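You operate a simulated robot arm through the tools that you are given. There is no shell and no other tool. Be economical: measure what you need, move in short steps, check, and stop when the job is done.

The job below is to be done with a simulated robot arm. You get a single attempt, and the scene is never put back.

## Task
Put the brown bottle labelled "95" from the table on the rubber mat and the brown bottle marked "62" on the white name tile there. Fetch the clear bottle from the table and stand it on the shelf under the bench. Put the thyme jar from the table on the green bench and the fennel jar on the cream order card there. Fetch the bottle from the table and stand it on the brown hose coil. Do these in any order. Set down upright: brown bottle, clear bottle, jar, bottle.

Only the result counts: the job must be done as asked and must still hold three seconds after the hand-in. Knocking over, shifting, dropping, spilling or breaking anything else fails it.

## Robot
A 7-joint arm with a two-finger parallel gripper on a trunk, on a base that drives. Base frame: it is fixed to the floor where the robot stands at the start and does not move with it; the origin is under the middle of the robot, x ahead of it, y to its left, z up; the surface under the hand at the start is at about z = 0.76. Units: m, degrees, N and s.
With the tool pointing down near the work surface it reaches from about 0.1 to 0.46 m from the robot's upright axis, wherever it stands. Its first joint turns from -166.0 to 166.0 degrees. Places, roughly: bottle (6x6x12 cm) [0.8, 1.7, 0.8]; brown bottle [0.5, -0.25, 0.75]; clear bottle (6x6x11 cm) [0.5, 1.6, 0.8]; green bench [-1, 0.6, 0.8]; hose coil (13x13x2 cm) [0.9, 1.9, 0.8]; jar [0.75, 1.5, 0.75]; name tile [0.5, -0.25, 0.75]; order card [1, 1.25, 0.75]; rubber mat [1.9, -2.7, 0.9]; shelf under the bench [-2.7, 0.9, 0.2]. Payload 1.57 kg.
The TCP is the grasp point between the finger pads, 0.03 m short of the fingertips. In the tool frame z runs along the fingers and y along their closing line. The gripper opens to 0.08 m. The fingers are 0.017 m wide and 0.012 m thick; the gripper's body (0.04 by 0.082 m) begins 0.08 m behind the TCP.
Orientation is that of the tool frame in the base frame, as [roll, pitch, yaw] about the fixed x, y, z axes, in that order (R = Rz(yaw) Ry(pitch) Rx(roll)). With the fingers straight down and closing along the base's y, the tool's x points along the base's -x, its y along +y and its z along -z.

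## Interface
- The arm moves only by the tool step_arm. Its argument "targets" is a list of rows, each a list of 2 entries, a list of its own where there are three numbers: the shift along the tool's x, y, z in units of 20 mm (1.0 is 20 mm), then the turn, a rotation vector about the tool's x, y, z in units of 5 degrees (1.0 is 5 degrees). In form: [[[x, y, z], [rx, ry, rz]], ...]. A call has 1 to 8 rows; each row shifts and turns the commanded pose from where the row before left it, along the tool's axes as they then stand. "jaw" is the closure in counts, from 0 (fully open) to 255 (shut), set as the call begins (left out, the last holds). A call with a number of a shift or a turn outside -1 to 1 is refused whole. Each row takes 0.2 s and may step no farther than 0.05 m and 8.6 degrees from the row before; otherwise, or with a gripper value out of range, the whole call is refused. A pose out of reach is approached as far as the arm can. The call stops where the force on the tool passes 40 N (or 10 N more than at its start, if that is more) or the arm is blocked; 0.2 s more then pass. The fingers move at their own pace (about 0.072 m/s each) and stop on an object; they squeeze with about 43 N. The grip force told is the motor's: it shows also when the fingers shut on nothing. Time passes only in rows, and 0.2 s behind the last, so rows that do not move let the fingers close. It gives the time, the measured TCP pose, the force on the tool (base axes), the opening and the grip force at its end, in the units of the frame above (readings bear some noise), with the torque about the TCP (base axes, N m) and any sound that the robot's microphone picked up.
- Cameras (640 x 400 px; columns grow to the right, rows downward): "scene" is now at [0.1802, 0.0546, 1.6102]; the picture's right is [0.98, -0.18, 0.00], its down [-0.17, -0.92, -0.36] and it looks along [0.06, 0.36, -0.93] (base axes); focal length 214 px, centre (320, 200). "wrist" rides on the gripper at [0.072, -0.007, -0.122] in the tool frame; the picture's right is [0.09, 1.00, 0.00], its down [-0.84, 0.08, -0.54] and it looks along [-0.54, 0.05, 0.84] (tool axes); focal length 238 px, centre (320, 200). There is no depth. A picture from a camera that has moved, and an enlarged one, comes with that camera's place and axes in the base frame and with its lens.
- get_image(camera): a new picture of that camera. It takes no simulated time.
- raise_lower(by): slides the trunk up (or, below 0, down) by that many m; the arm and the scene camera ride with it, the base frame stays. It gives what a move gives, with no picture.
- base_move(legs): drives the robot by 1 to 6 legs, each [ahead, left, turn to the left] in m, m and degrees, along the robot's own axes; the way and the turn of a leg run together, so that a leg with both is an arc; at most 1.5 m and 180 degrees a leg. The arm and the cameras ride along, it lands a little off, and it stops where it bumps. It gives what a move gives.
- pan_tilt(pan, tilt): turns the head with the scene camera to pan (to the left, within 86 degrees either way) and tilt (down, from -29 to 69), counted from straight ahead of the robot. It gives what a move gives.
- enlarge(camera, box): a new picture of the part [left, top, right, bottom] of that camera's present view, enlarged. It takes no simulated time.
- close_job(): hands the job in; it is judged then, once.

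Go step by step. Nothing tells you exact positions but the pictures and the camera data: compare them with the known pose of the tool, close in by small moves and look again before you grip or let go. The budget is 186 turns and 148 pictures, counting those below and the enlarged ones. Unless the task says otherwise, let go and move clear before handing in.

The tools are called after "Emit:" as name(argument=value, ...) on one line, values as JSON. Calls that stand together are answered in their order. step_arm: Moves the arm, as the interface text tells. Its arguments: {"type":"object","properties":{"targets":{"type":"array","items":{"type":"array"}},"jaw":{"type":"number"}},"required":["targets"]} The other tools are called the same way: raise_lower (by) slides the trunk up or down; base_move (legs) drives the base; pan_tilt (pan, tilt) turns the head that bears the scene camera; get_image (camera) takes a picture; enlarge (camera, box) takes an enlarged picture of a part of a camera's view; close_job () hands the job in.

At the start:

```text
time_s: 0.0
ee_pos: [0.4197, -0.0855, 1.0718]
orientation: [-180.0, 0.0, 180.0]
contact_force: [-0.8, -0.1, 0.3]
torque: [0.0, -0.02, 0.01]
opening: 0.0797
gripper_force: 0.0
trunk travel left (down, up): [-0.87, 0.12]
robot x, y, heading: [0.0, 0.0015, 0.1]
head pan, tilt: [79.8, 68.8]
```

scene: 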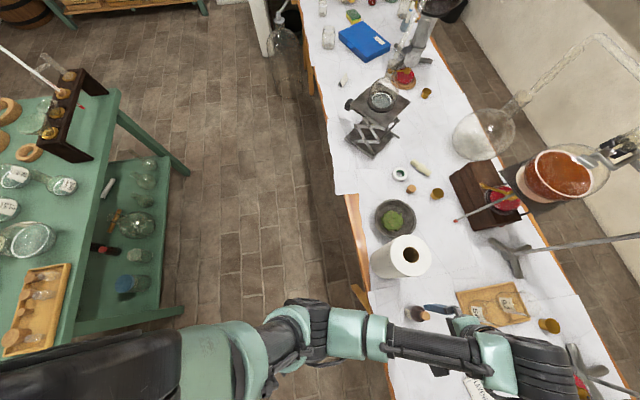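
wrist: 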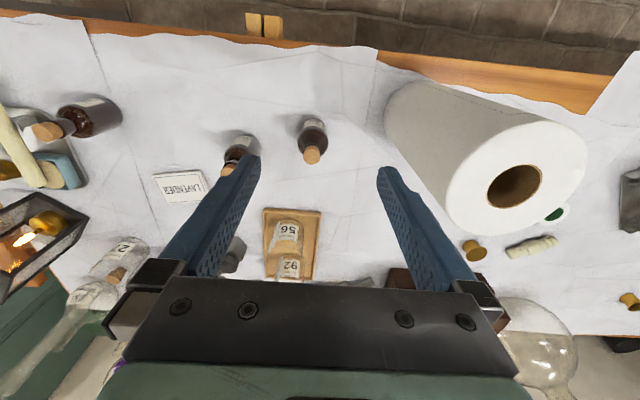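

I see a long lab table ahead (running along y) and a green bench behind on the left. I'll look around with the head first.

Emit:
pan_tilt(pan=-20, tilt=55)

Emit:
get_image(camera="scene")

Emit:
pan_tilt(pan=60, tilt=35)

Emit:
get_image(camera="scene")

```text
time_s: 1.8
ee_pos: [0.42, -0.0859, 1.0718]
orientation: [-179.9, 0.1, -180.0]
contact_force: [0.4, -0.1, 0.2]
torque: [-0.01, -0.03, -0.05]
opening: 0.0799
gripper_force: 0.0
trunk travel left (down, up): [-0.87, 0.12]
robot x, y, heading: [0.0004, -0.0005, 0.1]
head pan, tilt: [-20.0, 55.0]
```

```text
145 pictures are left
camera scene: at [0.2381, -0.025, 1.6256], right [-0.34, -0.94, 0.0], down [-0.77, 0.28, -0.57], along [0.54, -0.2, -0.82], focal length 214 px, centre (320, 200)
```

scene: 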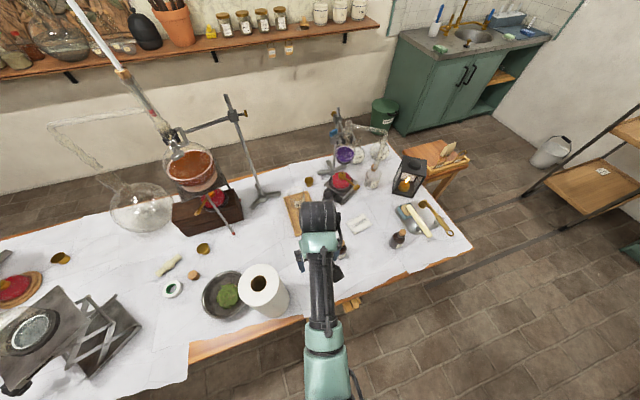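

```text
time_s: 3.3
ee_pos: [0.4208, -0.0867, 1.0708]
orientation: [-180.0, 0.0, 180.0]
contact_force: [0.3, 0.2, 0.0]
torque: [-0.04, 0.0, 0.02]
opening: 0.0799
gripper_force: 0.0
trunk travel left (down, up): [-0.87, 0.12]
robot x, y, heading: [-0.0003, -0.0009, -0.1]
head pan, tilt: [60.0, 35.0]
```

```text
144 pictures are left
camera scene: at [0.2144, 0.0758, 1.6538], right [0.87, -0.5, 0.0], down [-0.29, -0.5, -0.82], along [0.41, 0.71, -0.57], focal length 214 px, centre (320, 200)
```

scene: 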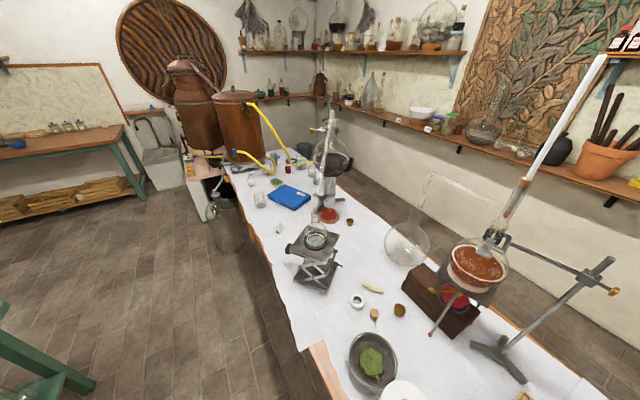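

I'll read the bottle labels closely through the wrist camera.

Emit:
enlarge(camera="wrist", box=[220, 100, 380, 200])

Emit:
enlarge(camera="wrist", box=[0, 70, 220, 210])

Emit:
pan_tilt(pan=-45, tilt=50)

Emit:
get_image(camera="scene")

```text
4.00 times, centred on (300, 150) of wrist
camera zoom: at [0.3496, -0.0947, 1.1934], right [-0.09, 1.0, 0.0], down [0.84, 0.08, 0.54], along [0.54, 0.05, -0.84], focal length 953 px, centre (400, 400)
```

zoom: 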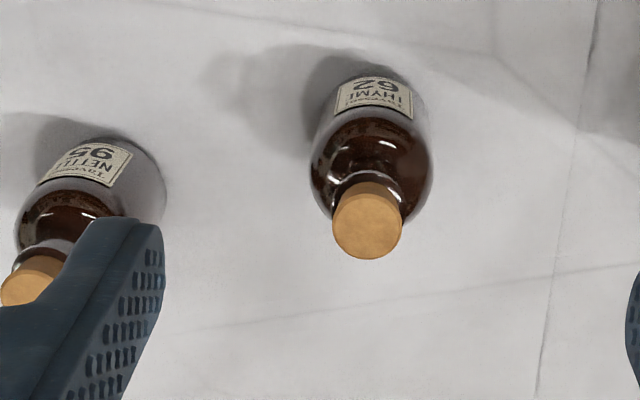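

```text
2.86 times, centred on (110, 140) of wrist
camera zoom: at [0.3496, -0.0947, 1.1934], right [-0.09, 1.0, 0.0], down [0.84, 0.08, 0.54], along [0.54, 0.05, -0.84], focal length 681 px, centre (920, 371)
```

zoom: 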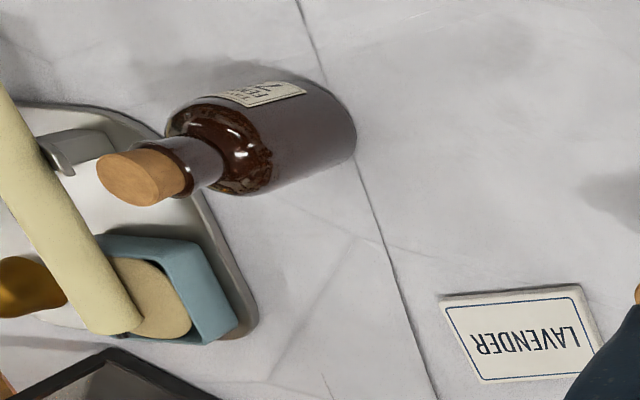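

```text
time_s: 5.1
ee_pos: [0.4202, -0.0872, 1.0716]
orientation: [-179.9, 0.1, 180.0]
contact_force: [-0.9, -0.1, 0.0]
torque: [0.0, -0.04, 0.01]
opening: 0.0799
gripper_force: 0.0
trunk travel left (down, up): [-0.87, 0.12]
robot x, y, heading: [0.0009, -0.0005, 0.0]
head pan, tilt: [-45.0, 50.0]
```

```text
141 pictures are left
camera scene: at [0.2248, -0.0548, 1.6321], right [-0.71, -0.71, 0.0], down [-0.54, 0.54, -0.64], along [0.45, -0.45, -0.77], focal length 214 px, centre (320, 200)
```

scene: 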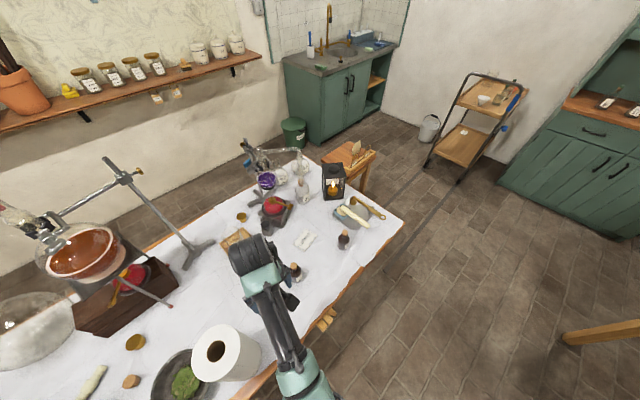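

Bottle 62 (thyme) sits near (0.485, -0.096), bottle 95 near (0.52, -0.22), and the LAVENDER tile near (0.62, -0.365). I check how close the base stands to the table and look around elsewhere.

Emit:
pan_tilt(pan=-60, tilt=69)

Emit:
get_image(camera="scene")

Emit:
pan_tilt(pan=-86, tilt=30)

Emit:
get_image(camera="scene")

Emit:
pan_tilt(pan=86, tilt=35)

Emit:
get_image(camera="scene")

```text
time_s: 5.9
ee_pos: [0.4205, -0.0878, 1.0693]
orientation: [-179.9, 0.0, 180.0]
contact_force: [-0.9, 0.4, -0.5]
torque: [0.04, -0.01, 0.0]
opening: 0.0802
gripper_force: 0.1
trunk travel left (down, up): [-0.87, 0.12]
robot x, y, heading: [-0.0003, 0.0025, 0.2]
head pan, tilt: [-60.0, 68.8]
```

```text
140 pictures are left
camera scene: at [0.1984, -0.0489, 1.6102], right [-0.87, -0.5, 0.0], down [-0.47, 0.81, -0.36], along [0.18, -0.31, -0.93], focal length 214 px, centre (320, 200)
```

scene: 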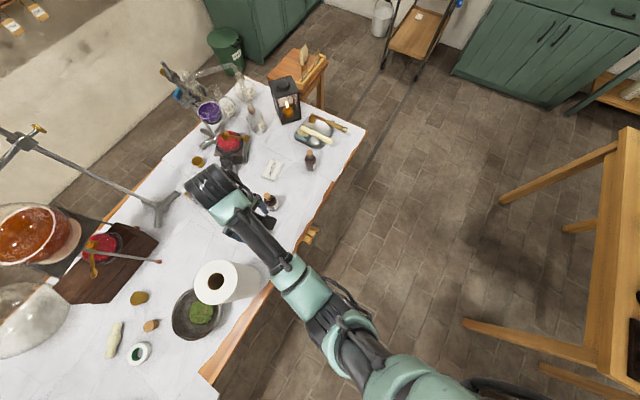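

```text
time_s: 7.0
ee_pos: [0.4201, -0.0882, 1.0701]
orientation: [-179.9, -0.1, -180.0]
contact_force: [-0.9, 0.8, -0.6]
torque: [0.03, -0.02, 0.01]
opening: 0.0798
gripper_force: 0.2
trunk travel left (down, up): [-0.87, 0.12]
robot x, y, heading: [-0.0024, 0.002, 0.1]
head pan, tilt: [-85.9, 30.0]
```

```text
139 pictures are left
camera scene: at [0.1768, -0.0906, 1.6616], right [-1.0, -0.07, 0.0], down [-0.04, 0.5, -0.87], along [0.06, -0.86, -0.5], focal length 214 px, centre (320, 200)
```

scene: 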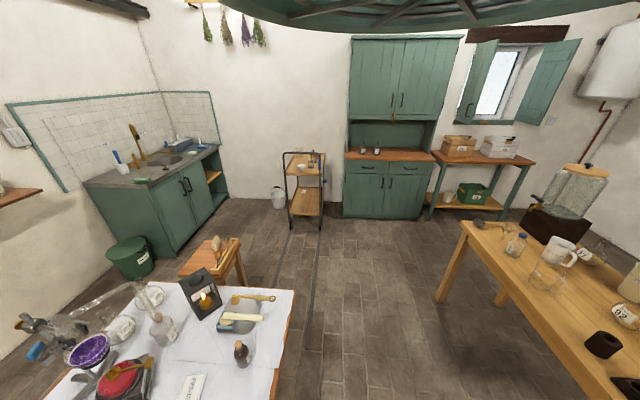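

```text
time_s: 9.6
ee_pos: [0.4194, -0.0869, 1.0712]
orientation: [179.9, 0.0, 180.0]
contact_force: [0.7, 0.7, 0.2]
torque: [-0.01, -0.02, -0.02]
opening: 0.0799
gripper_force: 0.0
trunk travel left (down, up): [-0.87, 0.12]
robot x, y, heading: [-0.002, 0.0012, -0.1]
head pan, tilt: [85.9, 35.0]
```

```text
138 pictures are left
camera scene: at [0.1766, 0.0874, 1.6539], right [1.0, -0.07, 0.0], down [-0.04, -0.57, -0.82], along [0.06, 0.82, -0.57], focal length 214 px, centre (320, 200)
```

scene: 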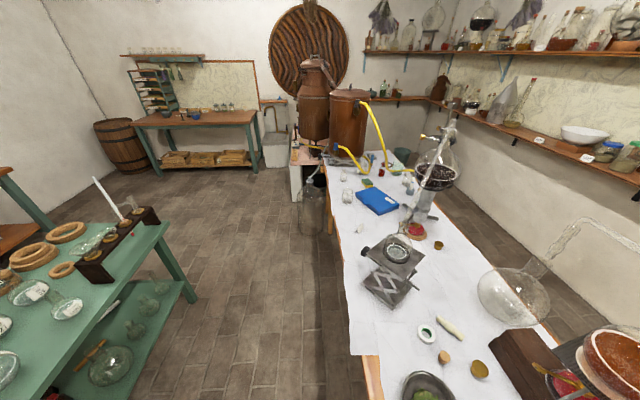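

The table front edge is at about x = 0.35. I drive a little ahead so bottle 62 falls inside reach, then look with the wrist.

Emit:
base_move(legs=[[0.08, -0.01, 0]])

Emit:
get_image(camera="wrist")

```text
time_s: 10.6
ee_pos: [0.4997, -0.0973, 1.0716]
orientation: [-180.0, 0.0, 179.9]
contact_force: [-0.2, -0.1, -0.1]
torque: [0.04, -0.02, 0.01]
opening: 0.08
gripper_force: 0.1
trunk travel left (down, up): [-0.87, 0.12]
robot x, y, heading: [0.0804, -0.0077, -0.1]
head pan, tilt: [85.9, 35.0]
```

```text
137 pictures are left
camera wrist: at [0.4293, -0.1051, 1.1934], right [-0.09, 1.0, 0.0], down [0.84, 0.08, 0.54], along [0.54, 0.05, -0.84], focal length 238 px, centre (320, 200)
```

wrist: 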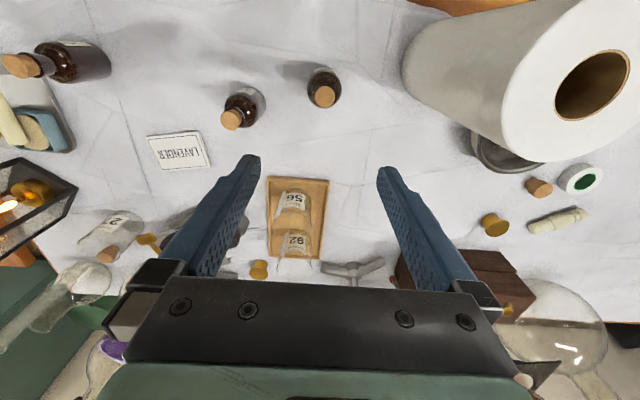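

Triangulated from two views, bottle 62's cork is at (0.480, -0.095, 0.872). I align over it and descend partway.

Emit:
step_arm(targets=[[[1, 0.1, 0], [0, 0, 0]], [[0, 0, 1], [0, 0, 0]], [[0, 0, 1], [0, 0, 0]], [[0, 0, 1], [0, 0, 0]], [[0, 0, 1], [0, 0, 0]], [[0, 0, 1], [0, 0, 0]], [[0, 0, 1], [0, 0, 0]]], jaw=0)

Emit:
get_image(camera="wrist")

```text
time_s: 12.2
ee_pos: [0.481, -0.0953, 0.9505]
orientation: [179.9, 0.0, 179.9]
contact_force: [0.1, 0.8, -0.9]
torque: [-0.01, 0.01, 0.02]
opening: 0.08
gripper_force: 0.0
trunk travel left (down, up): [-0.87, 0.12]
robot x, y, heading: [0.0832, -0.0078, -0.3]
head pan, tilt: [85.9, 35.0]
```

```text
136 pictures are left
camera wrist: at [0.4096, -0.1032, 1.073], right [-0.09, 1.0, 0.0], down [0.84, 0.08, 0.54], along [0.54, 0.05, -0.84], focal length 238 px, centre (320, 200)
```

wrist: 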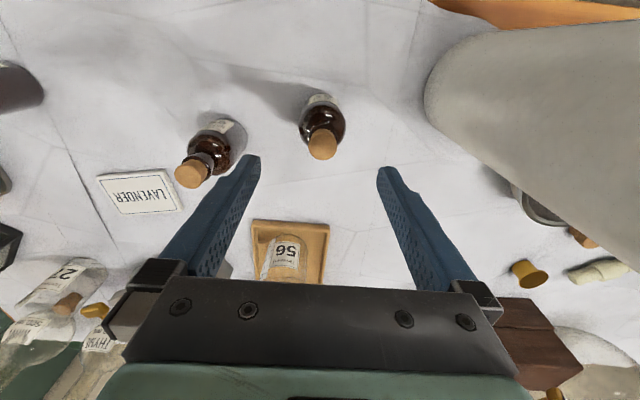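

Cork centred between the fingers. Descend to grip height and close.

Emit:
step_arm(targets=[[[0, 0.05, 1], [0, 0, 0]], [[0, 0, 1], [0, 0, 0]], [[0, 0, 1], [0, 0, 0]], [[0, 0, 1], [0, 0, 0]], [[0, 0, 1], [0, 0, 0]], [[0, 0, 1], [0, 0, 0]], [[0, 0, 1], [0, 0, 0]], [[0, 0, 0.3], [0, 0, 0]]])

Emit:
step_arm(targets=[[[0, 0, 0], [0, 0, 0]], [[0, 0, 0], [0, 0, 0]], [[0, 0, 0], [0, 0, 0]], [[0, 0, 0], [0, 0, 0]]], jaw=255)

Emit:
get_image(camera="wrist")

```text
time_s: 14.0
ee_pos: [0.4792, -0.0952, 0.8039]
orientation: [-180.0, 0.0, 179.8]
contact_force: [-0.6, -0.7, -0.2]
torque: [-0.01, 0.02, -0.01]
opening: 0.08
gripper_force: 0.0
trunk travel left (down, up): [-0.87, 0.12]
robot x, y, heading: [0.0809, -0.0079, -0.0]
head pan, tilt: [85.9, 35.0]
```

```text
time_s: 15.0
ee_pos: [0.4805, -0.0938, 0.805]
orientation: [180.0, -0.1, 180.0]
contact_force: [0.4, -0.7, -0.6]
torque: [0.0, 0.01, 0.02]
opening: 0.0502
gripper_force: 42.9
trunk travel left (down, up): [-0.87, 0.12]
robot x, y, heading: [0.0802, -0.0096, -0.0]
head pan, tilt: [85.9, 35.0]
```

```text
135 pictures are left
camera wrist: at [0.4092, -0.1018, 0.9275], right [-0.09, 1.0, 0.0], down [0.84, 0.08, 0.54], along [0.54, 0.05, -0.84], focal length 238 px, centre (320, 200)
```

wrist: 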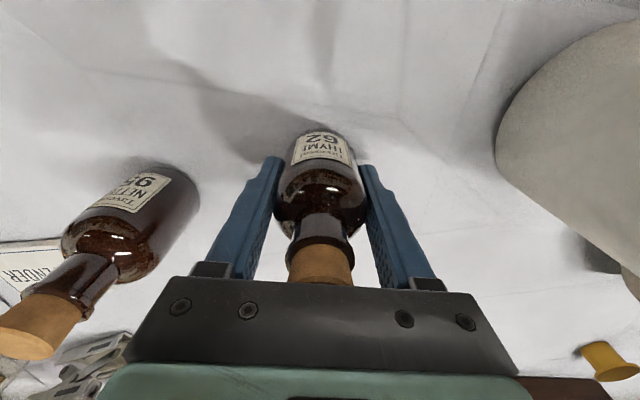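

Bottle 62 is gripped (opening 0.050). I lift and look down past the table edge to judge how far the base may go forward.

Emit:
step_arm(targets=[[[0, 0, -1], [0, 0, 0]], [[0, 0, -1], [0, 0, 0]], [[0, 0, -1], [0, 0, 0]], [[0, 0, -1], [0, 0, 0]], [[0, 0, -1], [0, 0, 0]], [[0, 0, -1], [0, 0, 0]], [[0, 0, -1], [0, 0, 0]], [[0, 0, -1], [0, 0, 0]]])

Emit:
pan_tilt(pan=-40, tilt=69)

Emit:
get_image(camera="scene")

```text
time_s: 16.8
ee_pos: [0.4801, -0.0941, 0.9649]
orientation: [-179.9, 0.1, 179.9]
contact_force: [0.4, -0.5, -1.8]
torque: [0.0, 0.01, 0.0]
opening: 0.0498
gripper_force: 43.1
trunk travel left (down, up): [-0.87, 0.12]
robot x, y, heading: [0.0789, -0.0097, -0.2]
head pan, tilt: [85.9, 35.0]
```

```text
time_s: 18.9
ee_pos: [0.4801, -0.0939, 0.965]
orientation: [179.9, 0.1, 179.9]
contact_force: [0.2, 0.6, -2.5]
torque: [0.0, 0.0, 0.03]
opening: 0.0502
gripper_force: 42.7
trunk travel left (down, up): [-0.87, 0.12]
robot x, y, heading: [0.0859, -0.014, 0.0]
head pan, tilt: [-40.0, 68.8]
```

```text
134 pictures are left
camera scene: at [0.2929, -0.0466, 1.6102], right [-0.64, -0.77, 0.0], down [-0.71, 0.6, -0.36], along [0.28, -0.23, -0.93], focal length 214 px, centre (320, 200)
```

scene: 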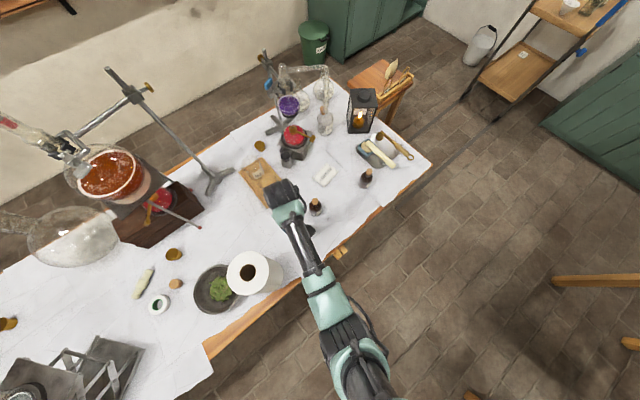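

Path is clear; I drive right to the tile's y and then slightly forward.

Emit:
base_move(legs=[[0, -0.26, 0], [0.08, 0, 0]])

Emit:
get_image(camera="wrist")

```text
time_s: 21.4
ee_pos: [0.5591, -0.3528, 0.9657]
orientation: [179.9, 0.1, -180.0]
contact_force: [0.8, 0.2, -2.4]
torque: [0.02, 0.01, 0.0]
opening: 0.0499
gripper_force: 43.2
trunk travel left (down, up): [-0.87, 0.12]
robot x, y, heading: [0.1575, -0.2701, 0.1]
head pan, tilt: [-40.0, 68.8]
```

```text
133 pictures are left
camera wrist: at [0.4887, -0.361, 1.0874], right [-0.09, 1.0, 0.0], down [0.84, 0.08, 0.54], along [0.54, 0.05, -0.84], focal length 238 px, centre (320, 200)
```

wrist: 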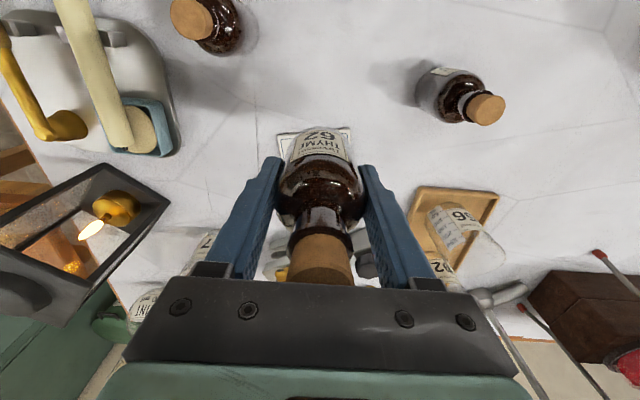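

Tile centre is about (0.623, -0.364). I drive the remaining 6 cm ahead.

Emit:
base_move(legs=[[0.063, -0.01, 0]])

Emit:
get_image(camera="scene")

```text
time_s: 22.4
ee_pos: [0.6218, -0.3627, 0.9656]
orientation: [-179.9, 0.0, -180.0]
contact_force: [0.8, 0.0, -1.9]
torque: [-0.01, 0.0, 0.03]
opening: 0.0498
gripper_force: 42.5
trunk travel left (down, up): [-0.87, 0.12]
robot x, y, heading: [0.2207, -0.2757, 0.4]
head pan, tilt: [-40.0, 68.8]
```

```text
132 pictures are left
camera scene: at [0.4348, -0.3154, 1.6101], right [-0.64, -0.77, 0.0], down [-0.71, 0.6, -0.36], along [0.28, -0.23, -0.93], focal length 214 px, centre (320, 200)
```

scene: 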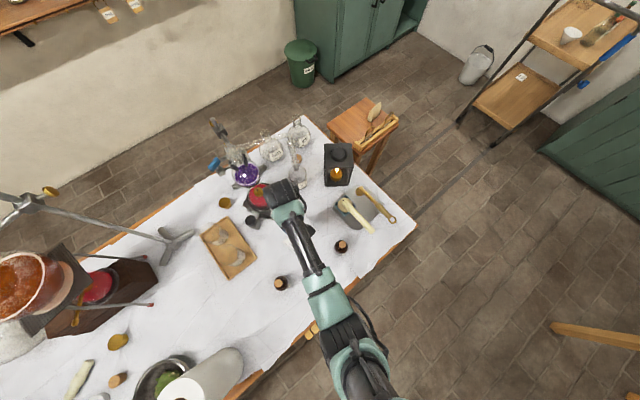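

No bump. Lower the bottle toward the tile.

Emit:
step_arm(targets=[[[0, 0, 1], [0, 0, 0]], [[0, 0, 1], [0, 0, 0]], [[0, 0, 1], [0, 0, 0]], [[0, 0, 1], [0, 0, 0]], [[0, 0, 1], [0, 0, 0]], [[0, 0, 1], [0, 0, 0]], [[0, 0, 0.9], [0, 0, 0]]])

Emit:
get_image(camera="wrist")

```text
time_s: 24.0
ee_pos: [0.6219, -0.3637, 0.8263]
orientation: [179.9, 0.0, -179.9]
contact_force: [0.1, 0.2, -1.5]
torque: [0.0, 0.0, 0.03]
opening: 0.0497
gripper_force: 42.6
trunk travel left (down, up): [-0.87, 0.12]
robot x, y, heading: [0.2199, -0.2829, 0.0]
head pan, tilt: [-40.0, 68.8]
```

```text
131 pictures are left
camera wrist: at [0.5513, -0.3714, 0.9486], right [-0.09, 1.0, 0.0], down [0.84, 0.08, 0.54], along [0.54, 0.05, -0.84], focal length 238 px, centre (320, 200)
```

wrist: 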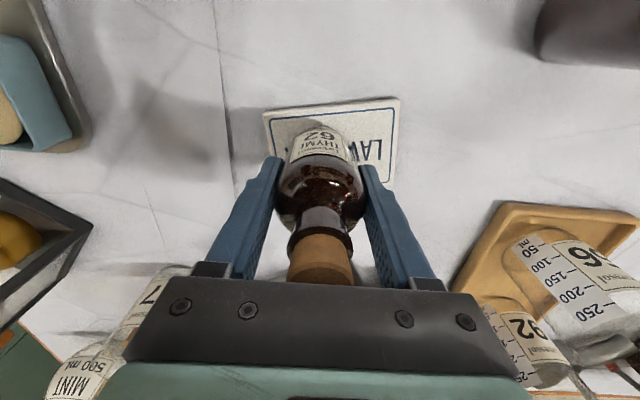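

Well over the tile; lower gently until contact.

Emit:
step_arm(targets=[[[0, 0.15, 0.4], [0, 0, 0]], [[0, 0, 0.2], [0, 0, 0]], [[0, 0, 0.1], [0, 0, 0]]])

```text
time_s: 24.8
ee_pos: [0.6238, -0.3598, 0.8147]
orientation: [-179.8, 0.6, -180.0]
contact_force: [2.0, -1.5, 23.3]
torque: [0.01, -0.1, -0.05]
opening: 0.0498
gripper_force: 43.9
trunk travel left (down, up): [-0.87, 0.12]
robot x, y, heading: [0.222, -0.2813, 0.3]
head pan, tilt: [-40.0, 68.8]
```

Contact with the tile; relieve slightly, open, and back straight up.

Emit:
step_arm(targets=[[[0, 0, -0.12], [0, 0, 0]], [[0, 0, 0], [0, 0, 0]]])

Emit:
step_arm(targets=[[[0, 0, 0], [0, 0, 0]], [[0, 0, 0], [0, 0, 0]], [[0, 0, 0], [0, 0, 0]]], jaw=0)

Emit:
step_arm(targets=[[[0, 0, -1], [0, 0, 0]], [[0, 0, -1], [0, 0, 0]], [[0, 0, -1], [0, 0, 0]], [[0, 0, -1], [0, 0, 0]], [[0, 0, -1], [0, 0, 0]], [[0, 0, -1], [0, 0, 0]], [[0, 0, -1], [0, 0, 0]], [[0, 0, -1], [0, 0, 0]]])

Emit:
get_image(camera="wrist")

```text
time_s: 25.4
ee_pos: [0.6203, -0.3597, 0.8158]
orientation: [-180.0, 0.1, -179.9]
contact_force: [3.6, -1.1, 8.9]
torque: [-0.02, -0.42, -0.04]
opening: 0.0496
gripper_force: 42.9
trunk travel left (down, up): [-0.87, 0.12]
robot x, y, heading: [0.2201, -0.282, 0.2]
head pan, tilt: [-40.0, 68.8]
```

```text
time_s: 26.2
ee_pos: [0.62, -0.3599, 0.8152]
orientation: [-180.0, -0.1, 179.9]
contact_force: [0.1, -1.5, -0.3]
torque: [0.01, -0.03, 0.03]
opening: 0.0801
gripper_force: 0.0
trunk travel left (down, up): [-0.87, 0.12]
robot x, y, heading: [0.2238, -0.2793, 0.2]
head pan, tilt: [-40.0, 68.8]
```

```text
time_s: 28.0
ee_pos: [0.6218, -0.3604, 0.976]
orientation: [-180.0, 0.0, 180.0]
contact_force: [-0.6, 0.0, -0.2]
torque: [0.0, 0.0, 0.01]
opening: 0.0799
gripper_force: 0.0
trunk travel left (down, up): [-0.87, 0.12]
robot x, y, heading: [0.2217, -0.2791, 0.1]
head pan, tilt: [-40.0, 68.8]
```

```text
130 pictures are left
camera wrist: at [0.5514, -0.3682, 1.0983], right [-0.09, 1.0, 0.0], down [0.84, 0.08, 0.54], along [0.54, 0.05, -0.84], focal length 238 px, centre (320, 200)
```

wrist: 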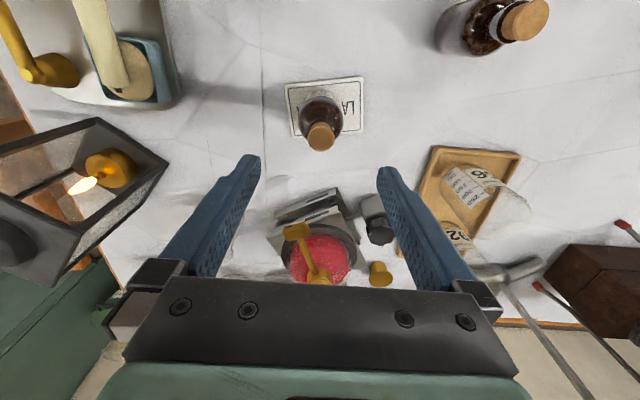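

62 stands on the tile. Now bottle 95 near (0.521, -0.215): drive back and left.

Emit:
base_move(legs=[[-0.1, 0.145, 0]])

Emit:
get_image(camera="wrist")

```text
time_s: 29.5
ee_pos: [0.5207, -0.2158, 0.9765]
orientation: [-180.0, 0.0, -179.9]
contact_force: [0.9, -0.4, -0.2]
torque: [0.0, 0.01, -0.06]
opening: 0.08
gripper_force: 0.1
trunk travel left (down, up): [-0.87, 0.12]
robot x, y, heading: [0.1188, -0.1366, -0.2]
head pan, tilt: [-40.0, 68.8]
```

```text
129 pictures are left
camera wrist: at [0.45, -0.2236, 1.098], right [-0.09, 1.0, 0.0], down [0.84, 0.08, 0.54], along [0.54, 0.05, -0.84], focal length 238 px, centre (320, 200)
```

wrist: 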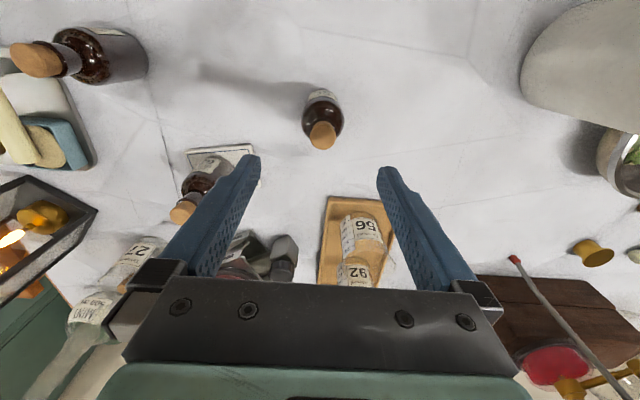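

Aligned. Descend and grip.

Emit:
step_arm(targets=[[[0, 0, 1], [0, 0, 0]], [[0, 0, 1], [0, 0, 0]], [[0, 0, 1], [0, 0, 0]], [[0, 0, 1], [0, 0, 0]], [[0, 0, 1], [0, 0, 0]], [[0, 0, 1], [0, 0, 0]], [[0, 0, 1], [0, 0, 0]], [[0, 0, 1], [0, 0, 0]]])

Emit:
step_arm(targets=[[[0, 0, 0.6], [0, 0, 0]], [[0, 0, 0], [0, 0, 0]]])

Emit:
step_arm(targets=[[[0, 0, 0], [0, 0, 0]], [[0, 0, 0], [0, 0, 0]], [[0, 0, 0], [0, 0, 0]], [[0, 0, 0], [0, 0, 0]]], jaw=255)

Emit:
get_image(camera="wrist")

```text
time_s: 31.3
ee_pos: [0.521, -0.2166, 0.8153]
orientation: [-180.0, 0.0, -180.0]
contact_force: [-0.1, 0.1, -0.6]
torque: [0.02, 0.0, 0.01]
opening: 0.0802
gripper_force: 0.1
trunk travel left (down, up): [-0.87, 0.12]
robot x, y, heading: [0.1188, -0.1334, -0.1]
head pan, tilt: [-40.0, 68.8]
```

```text
time_s: 31.9
ee_pos: [0.5207, -0.2156, 0.805]
orientation: [180.0, 0.1, -180.0]
contact_force: [0.5, 0.7, -0.1]
torque: [0.01, 0.01, 0.02]
opening: 0.0797
gripper_force: 0.1
trunk travel left (down, up): [-0.87, 0.12]
robot x, y, heading: [0.1225, -0.1338, -0.0]
head pan, tilt: [-40.0, 68.8]
```

```text
time_s: 32.9
ee_pos: [0.5207, -0.2164, 0.8038]
orientation: [180.0, 0.0, -180.0]
contact_force: [-0.2, -0.4, -0.5]
torque: [-0.01, 0.01, -0.04]
opening: 0.0503
gripper_force: 43.2
trunk travel left (down, up): [-0.87, 0.12]
robot x, y, heading: [0.1198, -0.1368, 0.2]
head pan, tilt: [-40.0, 68.8]
```

```text
128 pictures are left
camera wrist: at [0.45, -0.224, 0.9261], right [-0.09, 1.0, 0.0], down [0.84, 0.08, 0.54], along [0.54, 0.05, -0.84], focal length 238 px, centre (320, 200)
```

wrist: 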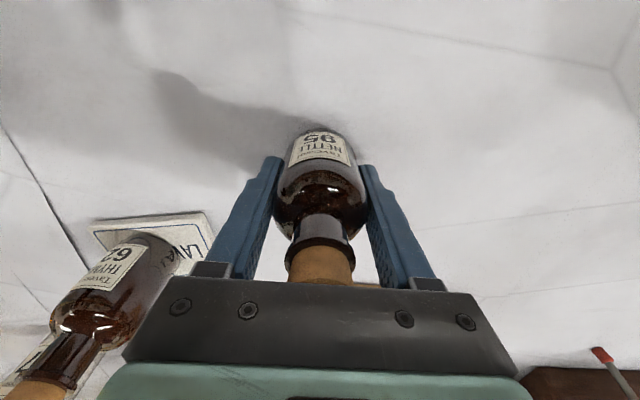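

Gripped 95. Lift, raise the trunk, then drive toward the sink counter in the corner (front face near x ≈ 1.83), passing the table end through the gap before the trolley.

Emit:
step_arm(targets=[[[0, 0, -1], [0, 0, 0]], [[0, 0, -1], [0, 0, 0]], [[0, 0, -1], [0, 0, 0]], [[0, 0, -1], [0, 0, 0]], [[0, 0, -1], [0, 0, 0]], [[0, 0, -1], [0, 0, 0]], [[0, 0, -1], [0, 0, 0]], [[0, 0, -1], [0, 0, 0]]])

Emit:
raise_lower(by=0.11)

Emit:
base_move(legs=[[-0.25, 0, 0], [0, -1.0, 0]])

Emit:
pan_tilt(pan=-40, tilt=40)

Emit:
get_image(camera="scene")

```text
time_s: 34.7
ee_pos: [0.521, -0.2151, 0.9641]
orientation: [179.9, -0.1, -179.9]
contact_force: [-0.6, -0.7, -1.4]
torque: [0.02, -0.01, -0.02]
opening: 0.0501
gripper_force: 43.1
trunk travel left (down, up): [-0.87, 0.12]
robot x, y, heading: [0.1195, -0.1373, 0.2]
head pan, tilt: [-40.0, 68.8]
```

```text
time_s: 36.1
ee_pos: [0.5209, -0.2157, 1.074]
orientation: [180.0, 0.0, -180.0]
contact_force: [-0.5, 0.5, -1.8]
torque: [-0.04, -0.04, -0.02]
opening: 0.0502
gripper_force: 42.9
trunk travel left (down, up): [-0.98, 0.01]
robot x, y, heading: [0.1192, -0.1351, 0.0]
head pan, tilt: [-40.0, 68.8]
```

```text
time_s: 42.8
ee_pos: [0.2738, -1.2096, 1.0735]
orientation: [-180.0, 0.0, -179.4]
contact_force: [-1.0, 0.1, -0.6]
torque: [0.01, -0.02, 0.01]
opening: 0.05
gripper_force: 42.5
trunk travel left (down, up): [-0.98, 0.01]
robot x, y, heading: [-0.1286, -1.131, 0.4]
head pan, tilt: [-40.0, 68.8]
```

```text
time_s: 43.7
ee_pos: [0.2726, -1.2105, 1.0741]
orientation: [-180.0, -0.1, -179.4]
contact_force: [0.2, -0.2, -1.4]
torque: [-0.01, 0.01, 0.03]
opening: 0.05
gripper_force: 42.6
trunk travel left (down, up): [-0.98, 0.01]
robot x, y, heading: [-0.1289, -1.1328, 0.5]
head pan, tilt: [-40.0, 40.0]
```

```text
127 pictures are left
camera scene: at [0.108, -1.1849, 1.7562], right [-0.64, -0.77, 0.0], down [-0.5, 0.41, -0.77], along [0.59, -0.49, -0.64], focal length 214 px, centre (320, 200)
```

scene: 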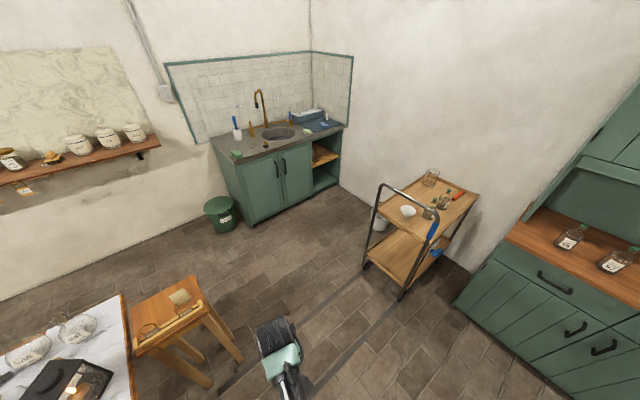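

Counter front at x≈1.83, y from -1.63 to -2.96; trolley x 0.2–0.7, y ≤ -2.2. I enlarge the counter to find the mat.

Emit:
enlarge(camera="scene", box=[200, 80, 360, 180])

Emit:
base_move(legs=[[0, -0.5, 0], [1.3, 0, 0]])

Emit:
pan_tilt(pan=-45, tilt=40)

Emit:
get_image(camera="scene")

```text
4.00 times, centred on (280, 130) of scene
camera zoom: at [0.108, -1.1849, 1.7562], right [-0.64, -0.77, 0.0], down [-0.5, 0.41, -0.77], along [0.59, -0.49, -0.64], focal length 858 px, centre (480, 480)
```

zoom: 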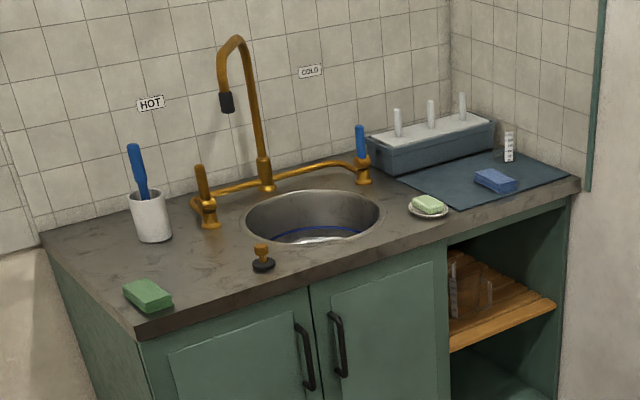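

```text
time_s: 52.8
ee_pos: [1.5868, -1.698, 1.0734]
orientation: [179.9, 0.0, -179.5]
contact_force: [-0.2, -0.1, -2.7]
torque: [0.01, -0.01, 0.04]
opening: 0.0498
gripper_force: 43.1
trunk travel left (down, up): [-0.98, 0.01]
robot x, y, heading: [1.1848, -1.6183, 0.7]
head pan, tilt: [-40.0, 40.0]
```

```text
time_s: 53.5
ee_pos: [1.5855, -1.6975, 1.074]
orientation: [180.0, -0.1, -179.5]
contact_force: [0.1, 0.3, -2.3]
torque: [0.0, -0.01, -0.02]
opening: 0.05
gripper_force: 43.1
trunk travel left (down, up): [-0.98, 0.01]
robot x, y, heading: [1.1864, -1.6186, 0.4]
head pan, tilt: [-45.0, 40.0]
```

```text
125 pictures are left
camera scene: at [1.4168, -1.6783, 1.7562], right [-0.7, -0.71, 0.0], down [-0.46, 0.45, -0.77], along [0.55, -0.54, -0.64], focal length 214 px, centre (320, 200)
```

scene: 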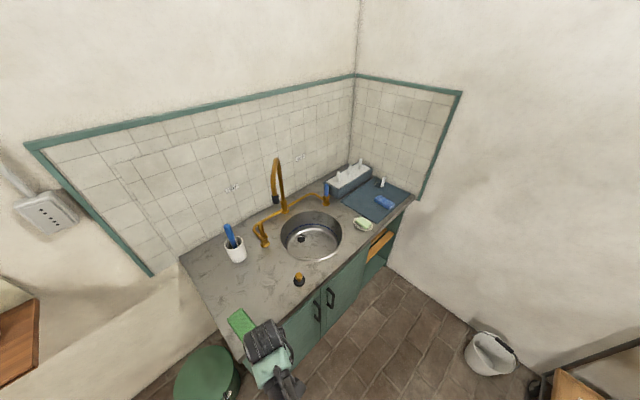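

The rubber mat is the blue-grey sheet at the far right end of the counter, free area near (1.88, -2.57). I approach along the front of the counter.

Emit:
base_move(legs=[[0.2, 0, 0], [0, -0.83, 0]])

Emit:
get_image(camera="wrist")

Emit:
pan_tilt(pan=-20, tilt=60)

Emit:
get_image(camera="scene")

```text
time_s: 59.1
ee_pos: [1.796, -2.5247, 1.0736]
orientation: [179.9, 0.0, -179.4]
contact_force: [-0.2, -0.7, -2.7]
torque: [0.03, -0.01, 0.0]
opening: 0.0496
gripper_force: 42.8
trunk travel left (down, up): [-0.98, 0.01]
robot x, y, heading: [1.3978, -2.4466, 0.9]
head pan, tilt: [-45.0, 40.0]
```

```text
124 pictures are left
camera wrist: at [1.7262, -2.5338, 1.1958], right [-0.1, 0.99, 0.0], down [0.84, 0.09, 0.54], along [0.54, 0.06, -0.84], focal length 238 px, centre (320, 200)
```

wrist: 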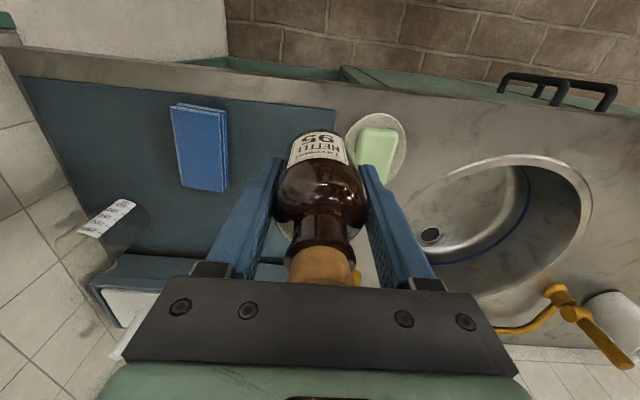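

```text
time_s: 60.0
ee_pos: [1.796, -2.5253, 1.0747]
orientation: [180.0, 0.0, -179.4]
contact_force: [-0.3, -0.1, -1.1]
torque: [0.03, 0.05, 0.02]
opening: 0.0499
gripper_force: 43.1
trunk travel left (down, up): [-0.98, 0.01]
robot x, y, heading: [1.3958, -2.4492, 0.7]
head pan, tilt: [-20.0, 60.0]
```

```text
123 pictures are left
camera scene: at [1.6289, -2.469, 1.7296], right [-0.33, -0.94, 0.0], down [-0.82, 0.29, -0.5], along [0.47, -0.17, -0.87], focal length 214 px, centre (320, 200)
```

scene: 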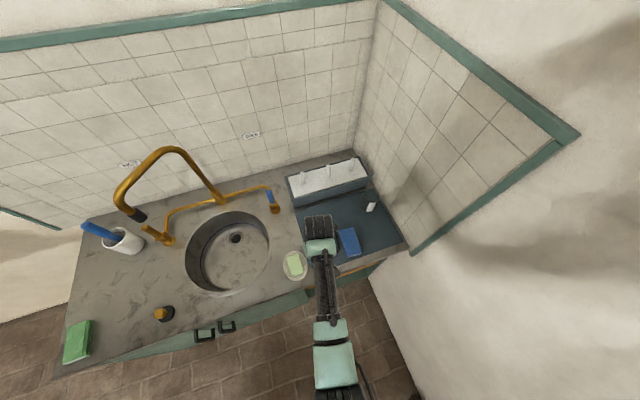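

Free mat strip between y≈-2.51 and the sponge edge (-2.64); target (1.88, -2.565). I drive in slightly then reach with the arm.

Emit:
base_move(legs=[[0.04, -0.039, 0]])

Emit:
step_arm(targets=[[[-1, 0, 0.8], [0, 0, 0]], [[-1, 0, 0.8], [0, 0, 0]], [[-0.2, 0, 0.8], [0, 0, 0]]])

Emit:
get_image(camera="wrist")

```text
time_s: 60.9
ee_pos: [1.8359, -2.5618, 1.074]
orientation: [-179.9, 0.0, -179.2]
contact_force: [0.1, 0.8, -2.6]
torque: [-0.03, -0.01, -0.02]
opening: 0.0496
gripper_force: 43.1
trunk travel left (down, up): [-0.98, 0.01]
robot x, y, heading: [1.438, -2.4853, 0.7]
head pan, tilt: [-20.0, 60.0]
```

```text
time_s: 61.7
ee_pos: [1.8805, -2.5633, 1.0242]
orientation: [-180.0, -0.1, -179.3]
contact_force: [0.4, -0.8, -1.9]
torque: [0.04, -0.03, -0.01]
opening: 0.0497
gripper_force: 43.2
trunk travel left (down, up): [-0.98, 0.01]
robot x, y, heading: [1.4366, -2.4854, 0.5]
head pan, tilt: [-20.0, 60.0]
```

```text
122 pictures are left
camera wrist: at [1.8105, -2.572, 1.1473], right [-0.1, 0.99, 0.0], down [0.84, 0.09, 0.54], along [0.54, 0.06, -0.84], focal length 238 px, centre (320, 200)
```

wrist: 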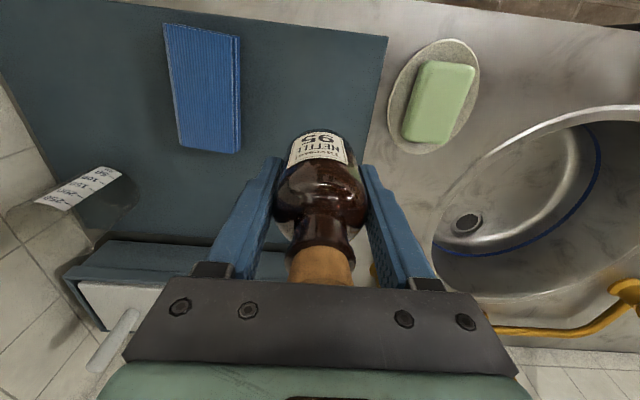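

Placement spot confirmed. Lower step by step until contact.

Emit:
step_arm(targets=[[[0, 0, 1], [0, 0, 0]], [[0, 0, 1], [0, 0, 0]], [[0, 0, 0.5], [0, 0, 0]], [[0, 0, 0.25], [0, 0, 0]], [[0, 0, 0.25], [0, 0, 0]]])

Emit:
get_image(camera="wrist")

```text
time_s: 62.9
ee_pos: [1.8804, -2.5621, 0.9658]
orientation: [-180.0, -0.2, -179.3]
contact_force: [0.2, 0.4, -2.0]
torque: [0.02, 0.01, -0.04]
opening: 0.05
gripper_force: 43.0
trunk travel left (down, up): [-0.98, 0.01]
robot x, y, heading: [1.4364, -2.4826, 0.5]
head pan, tilt: [-20.0, 60.0]
```

```text
121 pictures are left
camera wrist: at [1.8101, -2.5717, 1.0877], right [-0.1, 0.99, 0.0], down [0.84, 0.09, 0.54], along [0.54, 0.06, -0.84], focal length 238 px, centre (320, 200)
```

wrist: 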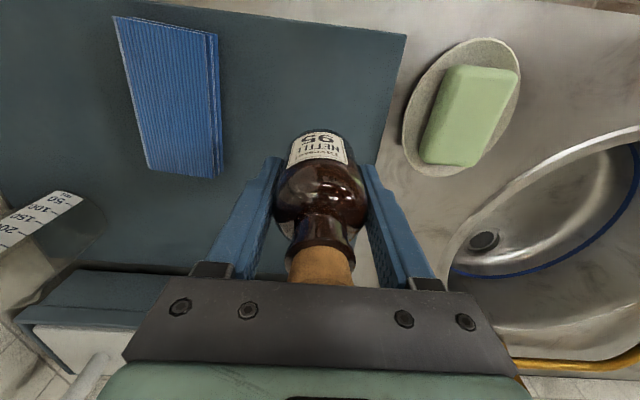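

Continue lowering in small steps.

Emit:
step_arm(targets=[[[0, -0.2, 0.25], [0, 0, 0]], [[0, 0, 0.2], [0, 0, 0]], [[0, 0, 0.2], [0, 0, 0]]])

```text
time_s: 63.7
ee_pos: [1.8808, -2.5674, 0.9526]
orientation: [180.0, 0.0, -179.3]
contact_force: [-0.7, 0.3, -2.2]
torque: [0.01, 0.02, 0.01]
opening: 0.0494
gripper_force: 42.7
trunk travel left (down, up): [-0.98, 0.01]
robot x, y, heading: [1.4349, -2.4848, 0.7]
head pan, tilt: [-20.0, 60.0]
```

Emit:
step_arm(targets=[[[0, 0, 0.15], [0, 0, 0]], [[0, 0, 0.15], [0, 0, 0]]])

```text
time_s: 64.3
ee_pos: [1.8808, -2.5678, 0.9462]
orientation: [180.0, -0.1, -179.3]
contact_force: [-0.5, 0.5, -2.9]
torque: [-0.02, 0.0, 0.0]
opening: 0.0493
gripper_force: 43.2
trunk travel left (down, up): [-0.98, 0.01]
robot x, y, heading: [1.4307, -2.4902, 0.8]
head pan, tilt: [-20.0, 60.0]
```

No contact yet; a few more millimetres.

Emit:
step_arm(targets=[[[0, 0, 0.1], [0, 0, 0]], [[0, 0, 0.1], [0, 0, 0]]])

Emit:
step_arm(targets=[[[0, 0, 0.1], [0, 0, 0]], [[0, 0, 0.1], [0, 0, 0]]])

```text
time_s: 64.9
ee_pos: [1.8812, -2.5667, 0.9417]
orientation: [179.9, 0.0, -179.3]
contact_force: [-0.8, -0.3, -0.9]
torque: [0.0, -0.01, -0.01]
opening: 0.0498
gripper_force: 43.1
trunk travel left (down, up): [-0.98, 0.01]
robot x, y, heading: [1.4351, -2.4844, 0.9]
head pan, tilt: [-20.0, 60.0]
```

```text
time_s: 65.5
ee_pos: [1.8811, -2.5662, 0.9384]
orientation: [-180.0, -0.1, -179.2]
contact_force: [0.0, 0.3, -1.7]
torque: [-0.02, -0.03, 0.0]
opening: 0.0497
gripper_force: 43.6
trunk travel left (down, up): [-0.98, 0.01]
robot x, y, heading: [1.4381, -2.4855, 0.4]
head pan, tilt: [-20.0, 60.0]
```

Emit:
get_image(camera="wrist")

Emit:
step_arm(targets=[[[0, 0, 0.1], [0, 0, 0]], [[0, 0, 0.1], [0, 0, 0]], [[0, 0, 0.1], [0, 0, 0]]])

```text
120 pictures are left
camera wrist: at [1.8105, -2.5756, 1.0607], right [-0.1, 0.99, 0.0], down [0.84, 0.09, 0.54], along [0.54, 0.06, -0.84], focal length 238 px, centre (320, 200)
```

wrist: 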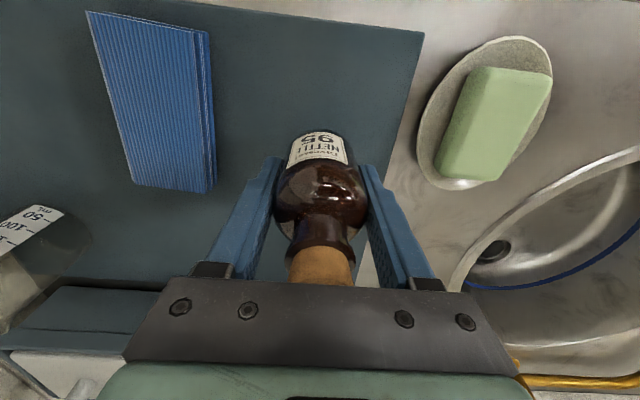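

```text
time_s: 66.3
ee_pos: [1.8805, -2.5674, 0.9327]
orientation: [-180.0, -0.1, -179.2]
contact_force: [0.1, 0.0, -2.6]
torque: [0.0, 0.01, 0.0]
opening: 0.0495
gripper_force: 42.6
trunk travel left (down, up): [-0.98, 0.01]
robot x, y, heading: [1.4356, -2.4855, 0.6]
head pan, tilt: [-20.0, 60.0]
```

Still above; continue in 2–3 mm rows.

Emit:
step_arm(targets=[[[0, 0, 0.12], [0, 0, 0]], [[0, 0, 0.12], [0, 0, 0]], [[0, 0, 0.12], [0, 0, 0]], [[0, 0, 0.12], [0, 0, 0]]])

```text
time_s: 67.3
ee_pos: [1.8805, -2.567, 0.923]
orientation: [-179.9, 0.0, -179.3]
contact_force: [-0.2, -0.7, -2.1]
torque: [-0.02, -0.02, -0.01]
opening: 0.0497
gripper_force: 42.8
trunk travel left (down, up): [-0.98, 0.01]
robot x, y, heading: [1.4359, -2.4862, 0.8]
head pan, tilt: [-20.0, 60.0]
```

Two-view triangulation gives mat height ≈0.853, so contact should be near TCP z 0.897. Lower further.

Emit:
step_arm(targets=[[[0, -0.2, 0.4], [0, 0, 0]], [[0, 0, 0.3], [0, 0, 0]], [[0, 0, 0.15], [0, 0, 0]], [[0, 0, 0.12], [0, 0, 0]], [[0, 0, 0.12], [0, 0, 0]]])

```text
time_s: 68.5
ee_pos: [1.8795, -2.5674, 0.9226]
orientation: [180.0, -0.1, -179.3]
contact_force: [0.5, -0.2, -1.9]
torque: [0.01, 0.01, 0.03]
opening: 0.0494
gripper_force: 42.5
out of reach, approached as far as the arm can: row 1, 2, 3, 5
trunk travel left (down, up): [-0.98, 0.01]
robot x, y, heading: [1.4379, -2.4856, 0.5]
head pan, tilt: [-20.0, 60.0]
```

The arm is at its limit, so I use the trunk to lower instead.

Emit:
raise_lower(by=-0.015)

```text
time_s: 69.2
ee_pos: [1.8802, -2.5657, 0.9086]
orientation: [-180.0, -0.1, -179.3]
contact_force: [-5.0, 1.5, 16.8]
torque: [0.03, 0.2, -0.02]
opening: 0.0499
gripper_force: 43.0
trunk travel left (down, up): [-0.965, 0.025]
robot x, y, heading: [1.4388, -2.4873, 0.7]
head pan, tilt: [-20.0, 60.0]
```

Contact made. Relieve 2 mm, then release partly and check.

Emit:
raise_lower(by=0.002)

Emit:
step_arm(targets=[[[0, 0, 0], [0, 0, 0]], [[0, 0, 0], [0, 0, 0]], [[0, 0, 0], [0, 0, 0]]], jaw=40)

Emit:
get_image(camera="wrist")

```text
time_s: 69.7
ee_pos: [1.8804, -2.5664, 0.9085]
orientation: [-179.9, -0.1, -179.3]
contact_force: [-0.8, -0.3, -1.5]
torque: [0.02, -0.01, 0.0]
opening: 0.0496
gripper_force: 43.0
trunk travel left (down, up): [-0.967, 0.023]
robot x, y, heading: [1.4366, -2.4867, 0.7]
head pan, tilt: [-20.0, 60.0]
```

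```text
time_s: 70.5
ee_pos: [1.88, -2.568, 0.9098]
orientation: [-180.0, -0.1, -179.3]
contact_force: [0.3, 0.3, 0.2]
torque: [0.03, -0.01, 0.0]
opening: 0.0674
gripper_force: 0.0
trunk travel left (down, up): [-0.967, 0.023]
robot x, y, heading: [1.4378, -2.4874, 0.7]
head pan, tilt: [-20.0, 60.0]
```

```text
119 pictures are left
camera wrist: at [1.8099, -2.5756, 1.0319], right [-0.1, 0.99, 0.0], down [0.84, 0.09, 0.54], along [0.54, 0.06, -0.84], focal length 238 px, centre (320, 200)
```

wrist: 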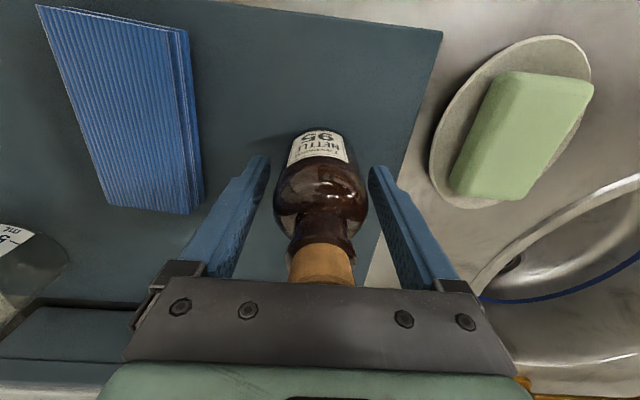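

Released and standing upright. Go straight up with the arm, then back away.

Emit:
step_arm(targets=[[[0, 0, -1], [0, 0, 0]], [[0, 0, -1], [0, 0, 0]], [[0, 0, -1], [0, 0, 0]], [[0, 0, -1], [0, 0, 0]], [[0, 0, -1], [0, 0, 0]], [[0, 0, -1], [0, 0, 0]], [[0, 0, -1], [0, 0, 0]], [[0, 0, -1], [0, 0, 0]]])

Emit:
get_image(camera="wrist")

```text
time_s: 72.3
ee_pos: [1.8809, -2.5652, 1.0695]
orientation: [-179.9, -0.1, -179.3]
contact_force: [-0.4, -0.4, 0.1]
torque: [-0.02, -0.02, 0.01]
opening: 0.0676
gripper_force: 0.1
trunk travel left (down, up): [-0.967, 0.023]
robot x, y, heading: [1.4356, -2.4907, 0.6]
head pan, tilt: [-20.0, 60.0]
```

```text
118 pictures are left
camera wrist: at [1.8102, -2.5749, 1.1925], right [-0.1, 0.99, 0.0], down [0.84, 0.09, 0.54], along [0.54, 0.06, -0.84], focal length 238 px, centre (320, 200)
```

wrist: 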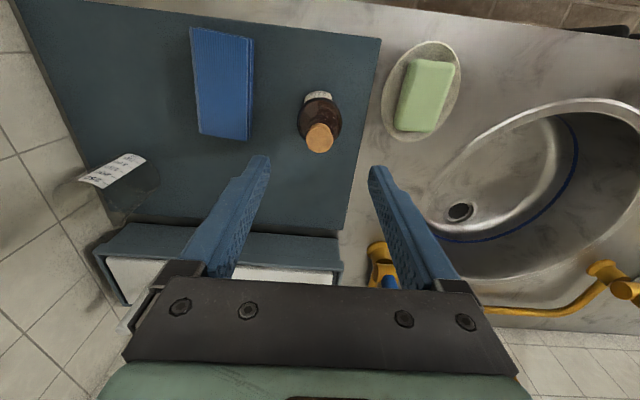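

95 is on the mat. Now I drive back to the table's far end around y ≈ 1.5.

Emit:
base_move(legs=[[-0.25, 0, 0], [0, 0.85, 0], [-1.33, 0, 0], [0, 1.45, 0], [0, 1.4, 0]])

Emit:
pan_tilt(pan=25, tilt=50)

Emit:
get_image(camera="scene")

```text
time_s: 97.9
ee_pos: [0.2144, 1.1051, 1.07]
orientation: [-180.0, -0.1, -178.6]
contact_force: [-0.6, -0.2, 0.7]
torque: [-0.01, 0.0, -0.04]
opening: 0.0675
gripper_force: 0.1
trunk travel left (down, up): [-0.967, 0.023]
robot x, y, heading: [-0.229, 1.1763, 1.3]
head pan, tilt: [-20.0, 60.0]
```

```text
time_s: 99.0
ee_pos: [0.2161, 1.1058, 1.0699]
orientation: [180.0, -0.1, -178.6]
contact_force: [0.0, -0.4, 0.8]
torque: [0.0, -0.02, -0.01]
opening: 0.0674
gripper_force: 0.0
trunk travel left (down, up): [-0.967, 0.023]
robot x, y, heading: [-0.234, 1.1781, 1.4]
head pan, tilt: [25.0, 50.0]
```

```text
117 pictures are left
camera scene: at [0.0084, 1.2175, 1.7291], right [0.44, -0.9, 0.0], down [-0.69, -0.34, -0.64], along [0.58, 0.29, -0.77], focal length 214 px, centre (320, 200)
```

scene: 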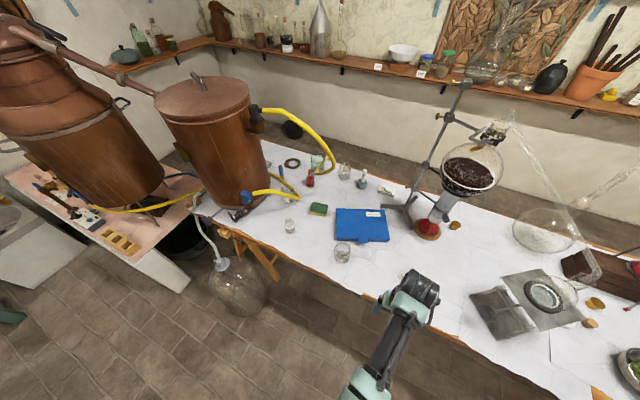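

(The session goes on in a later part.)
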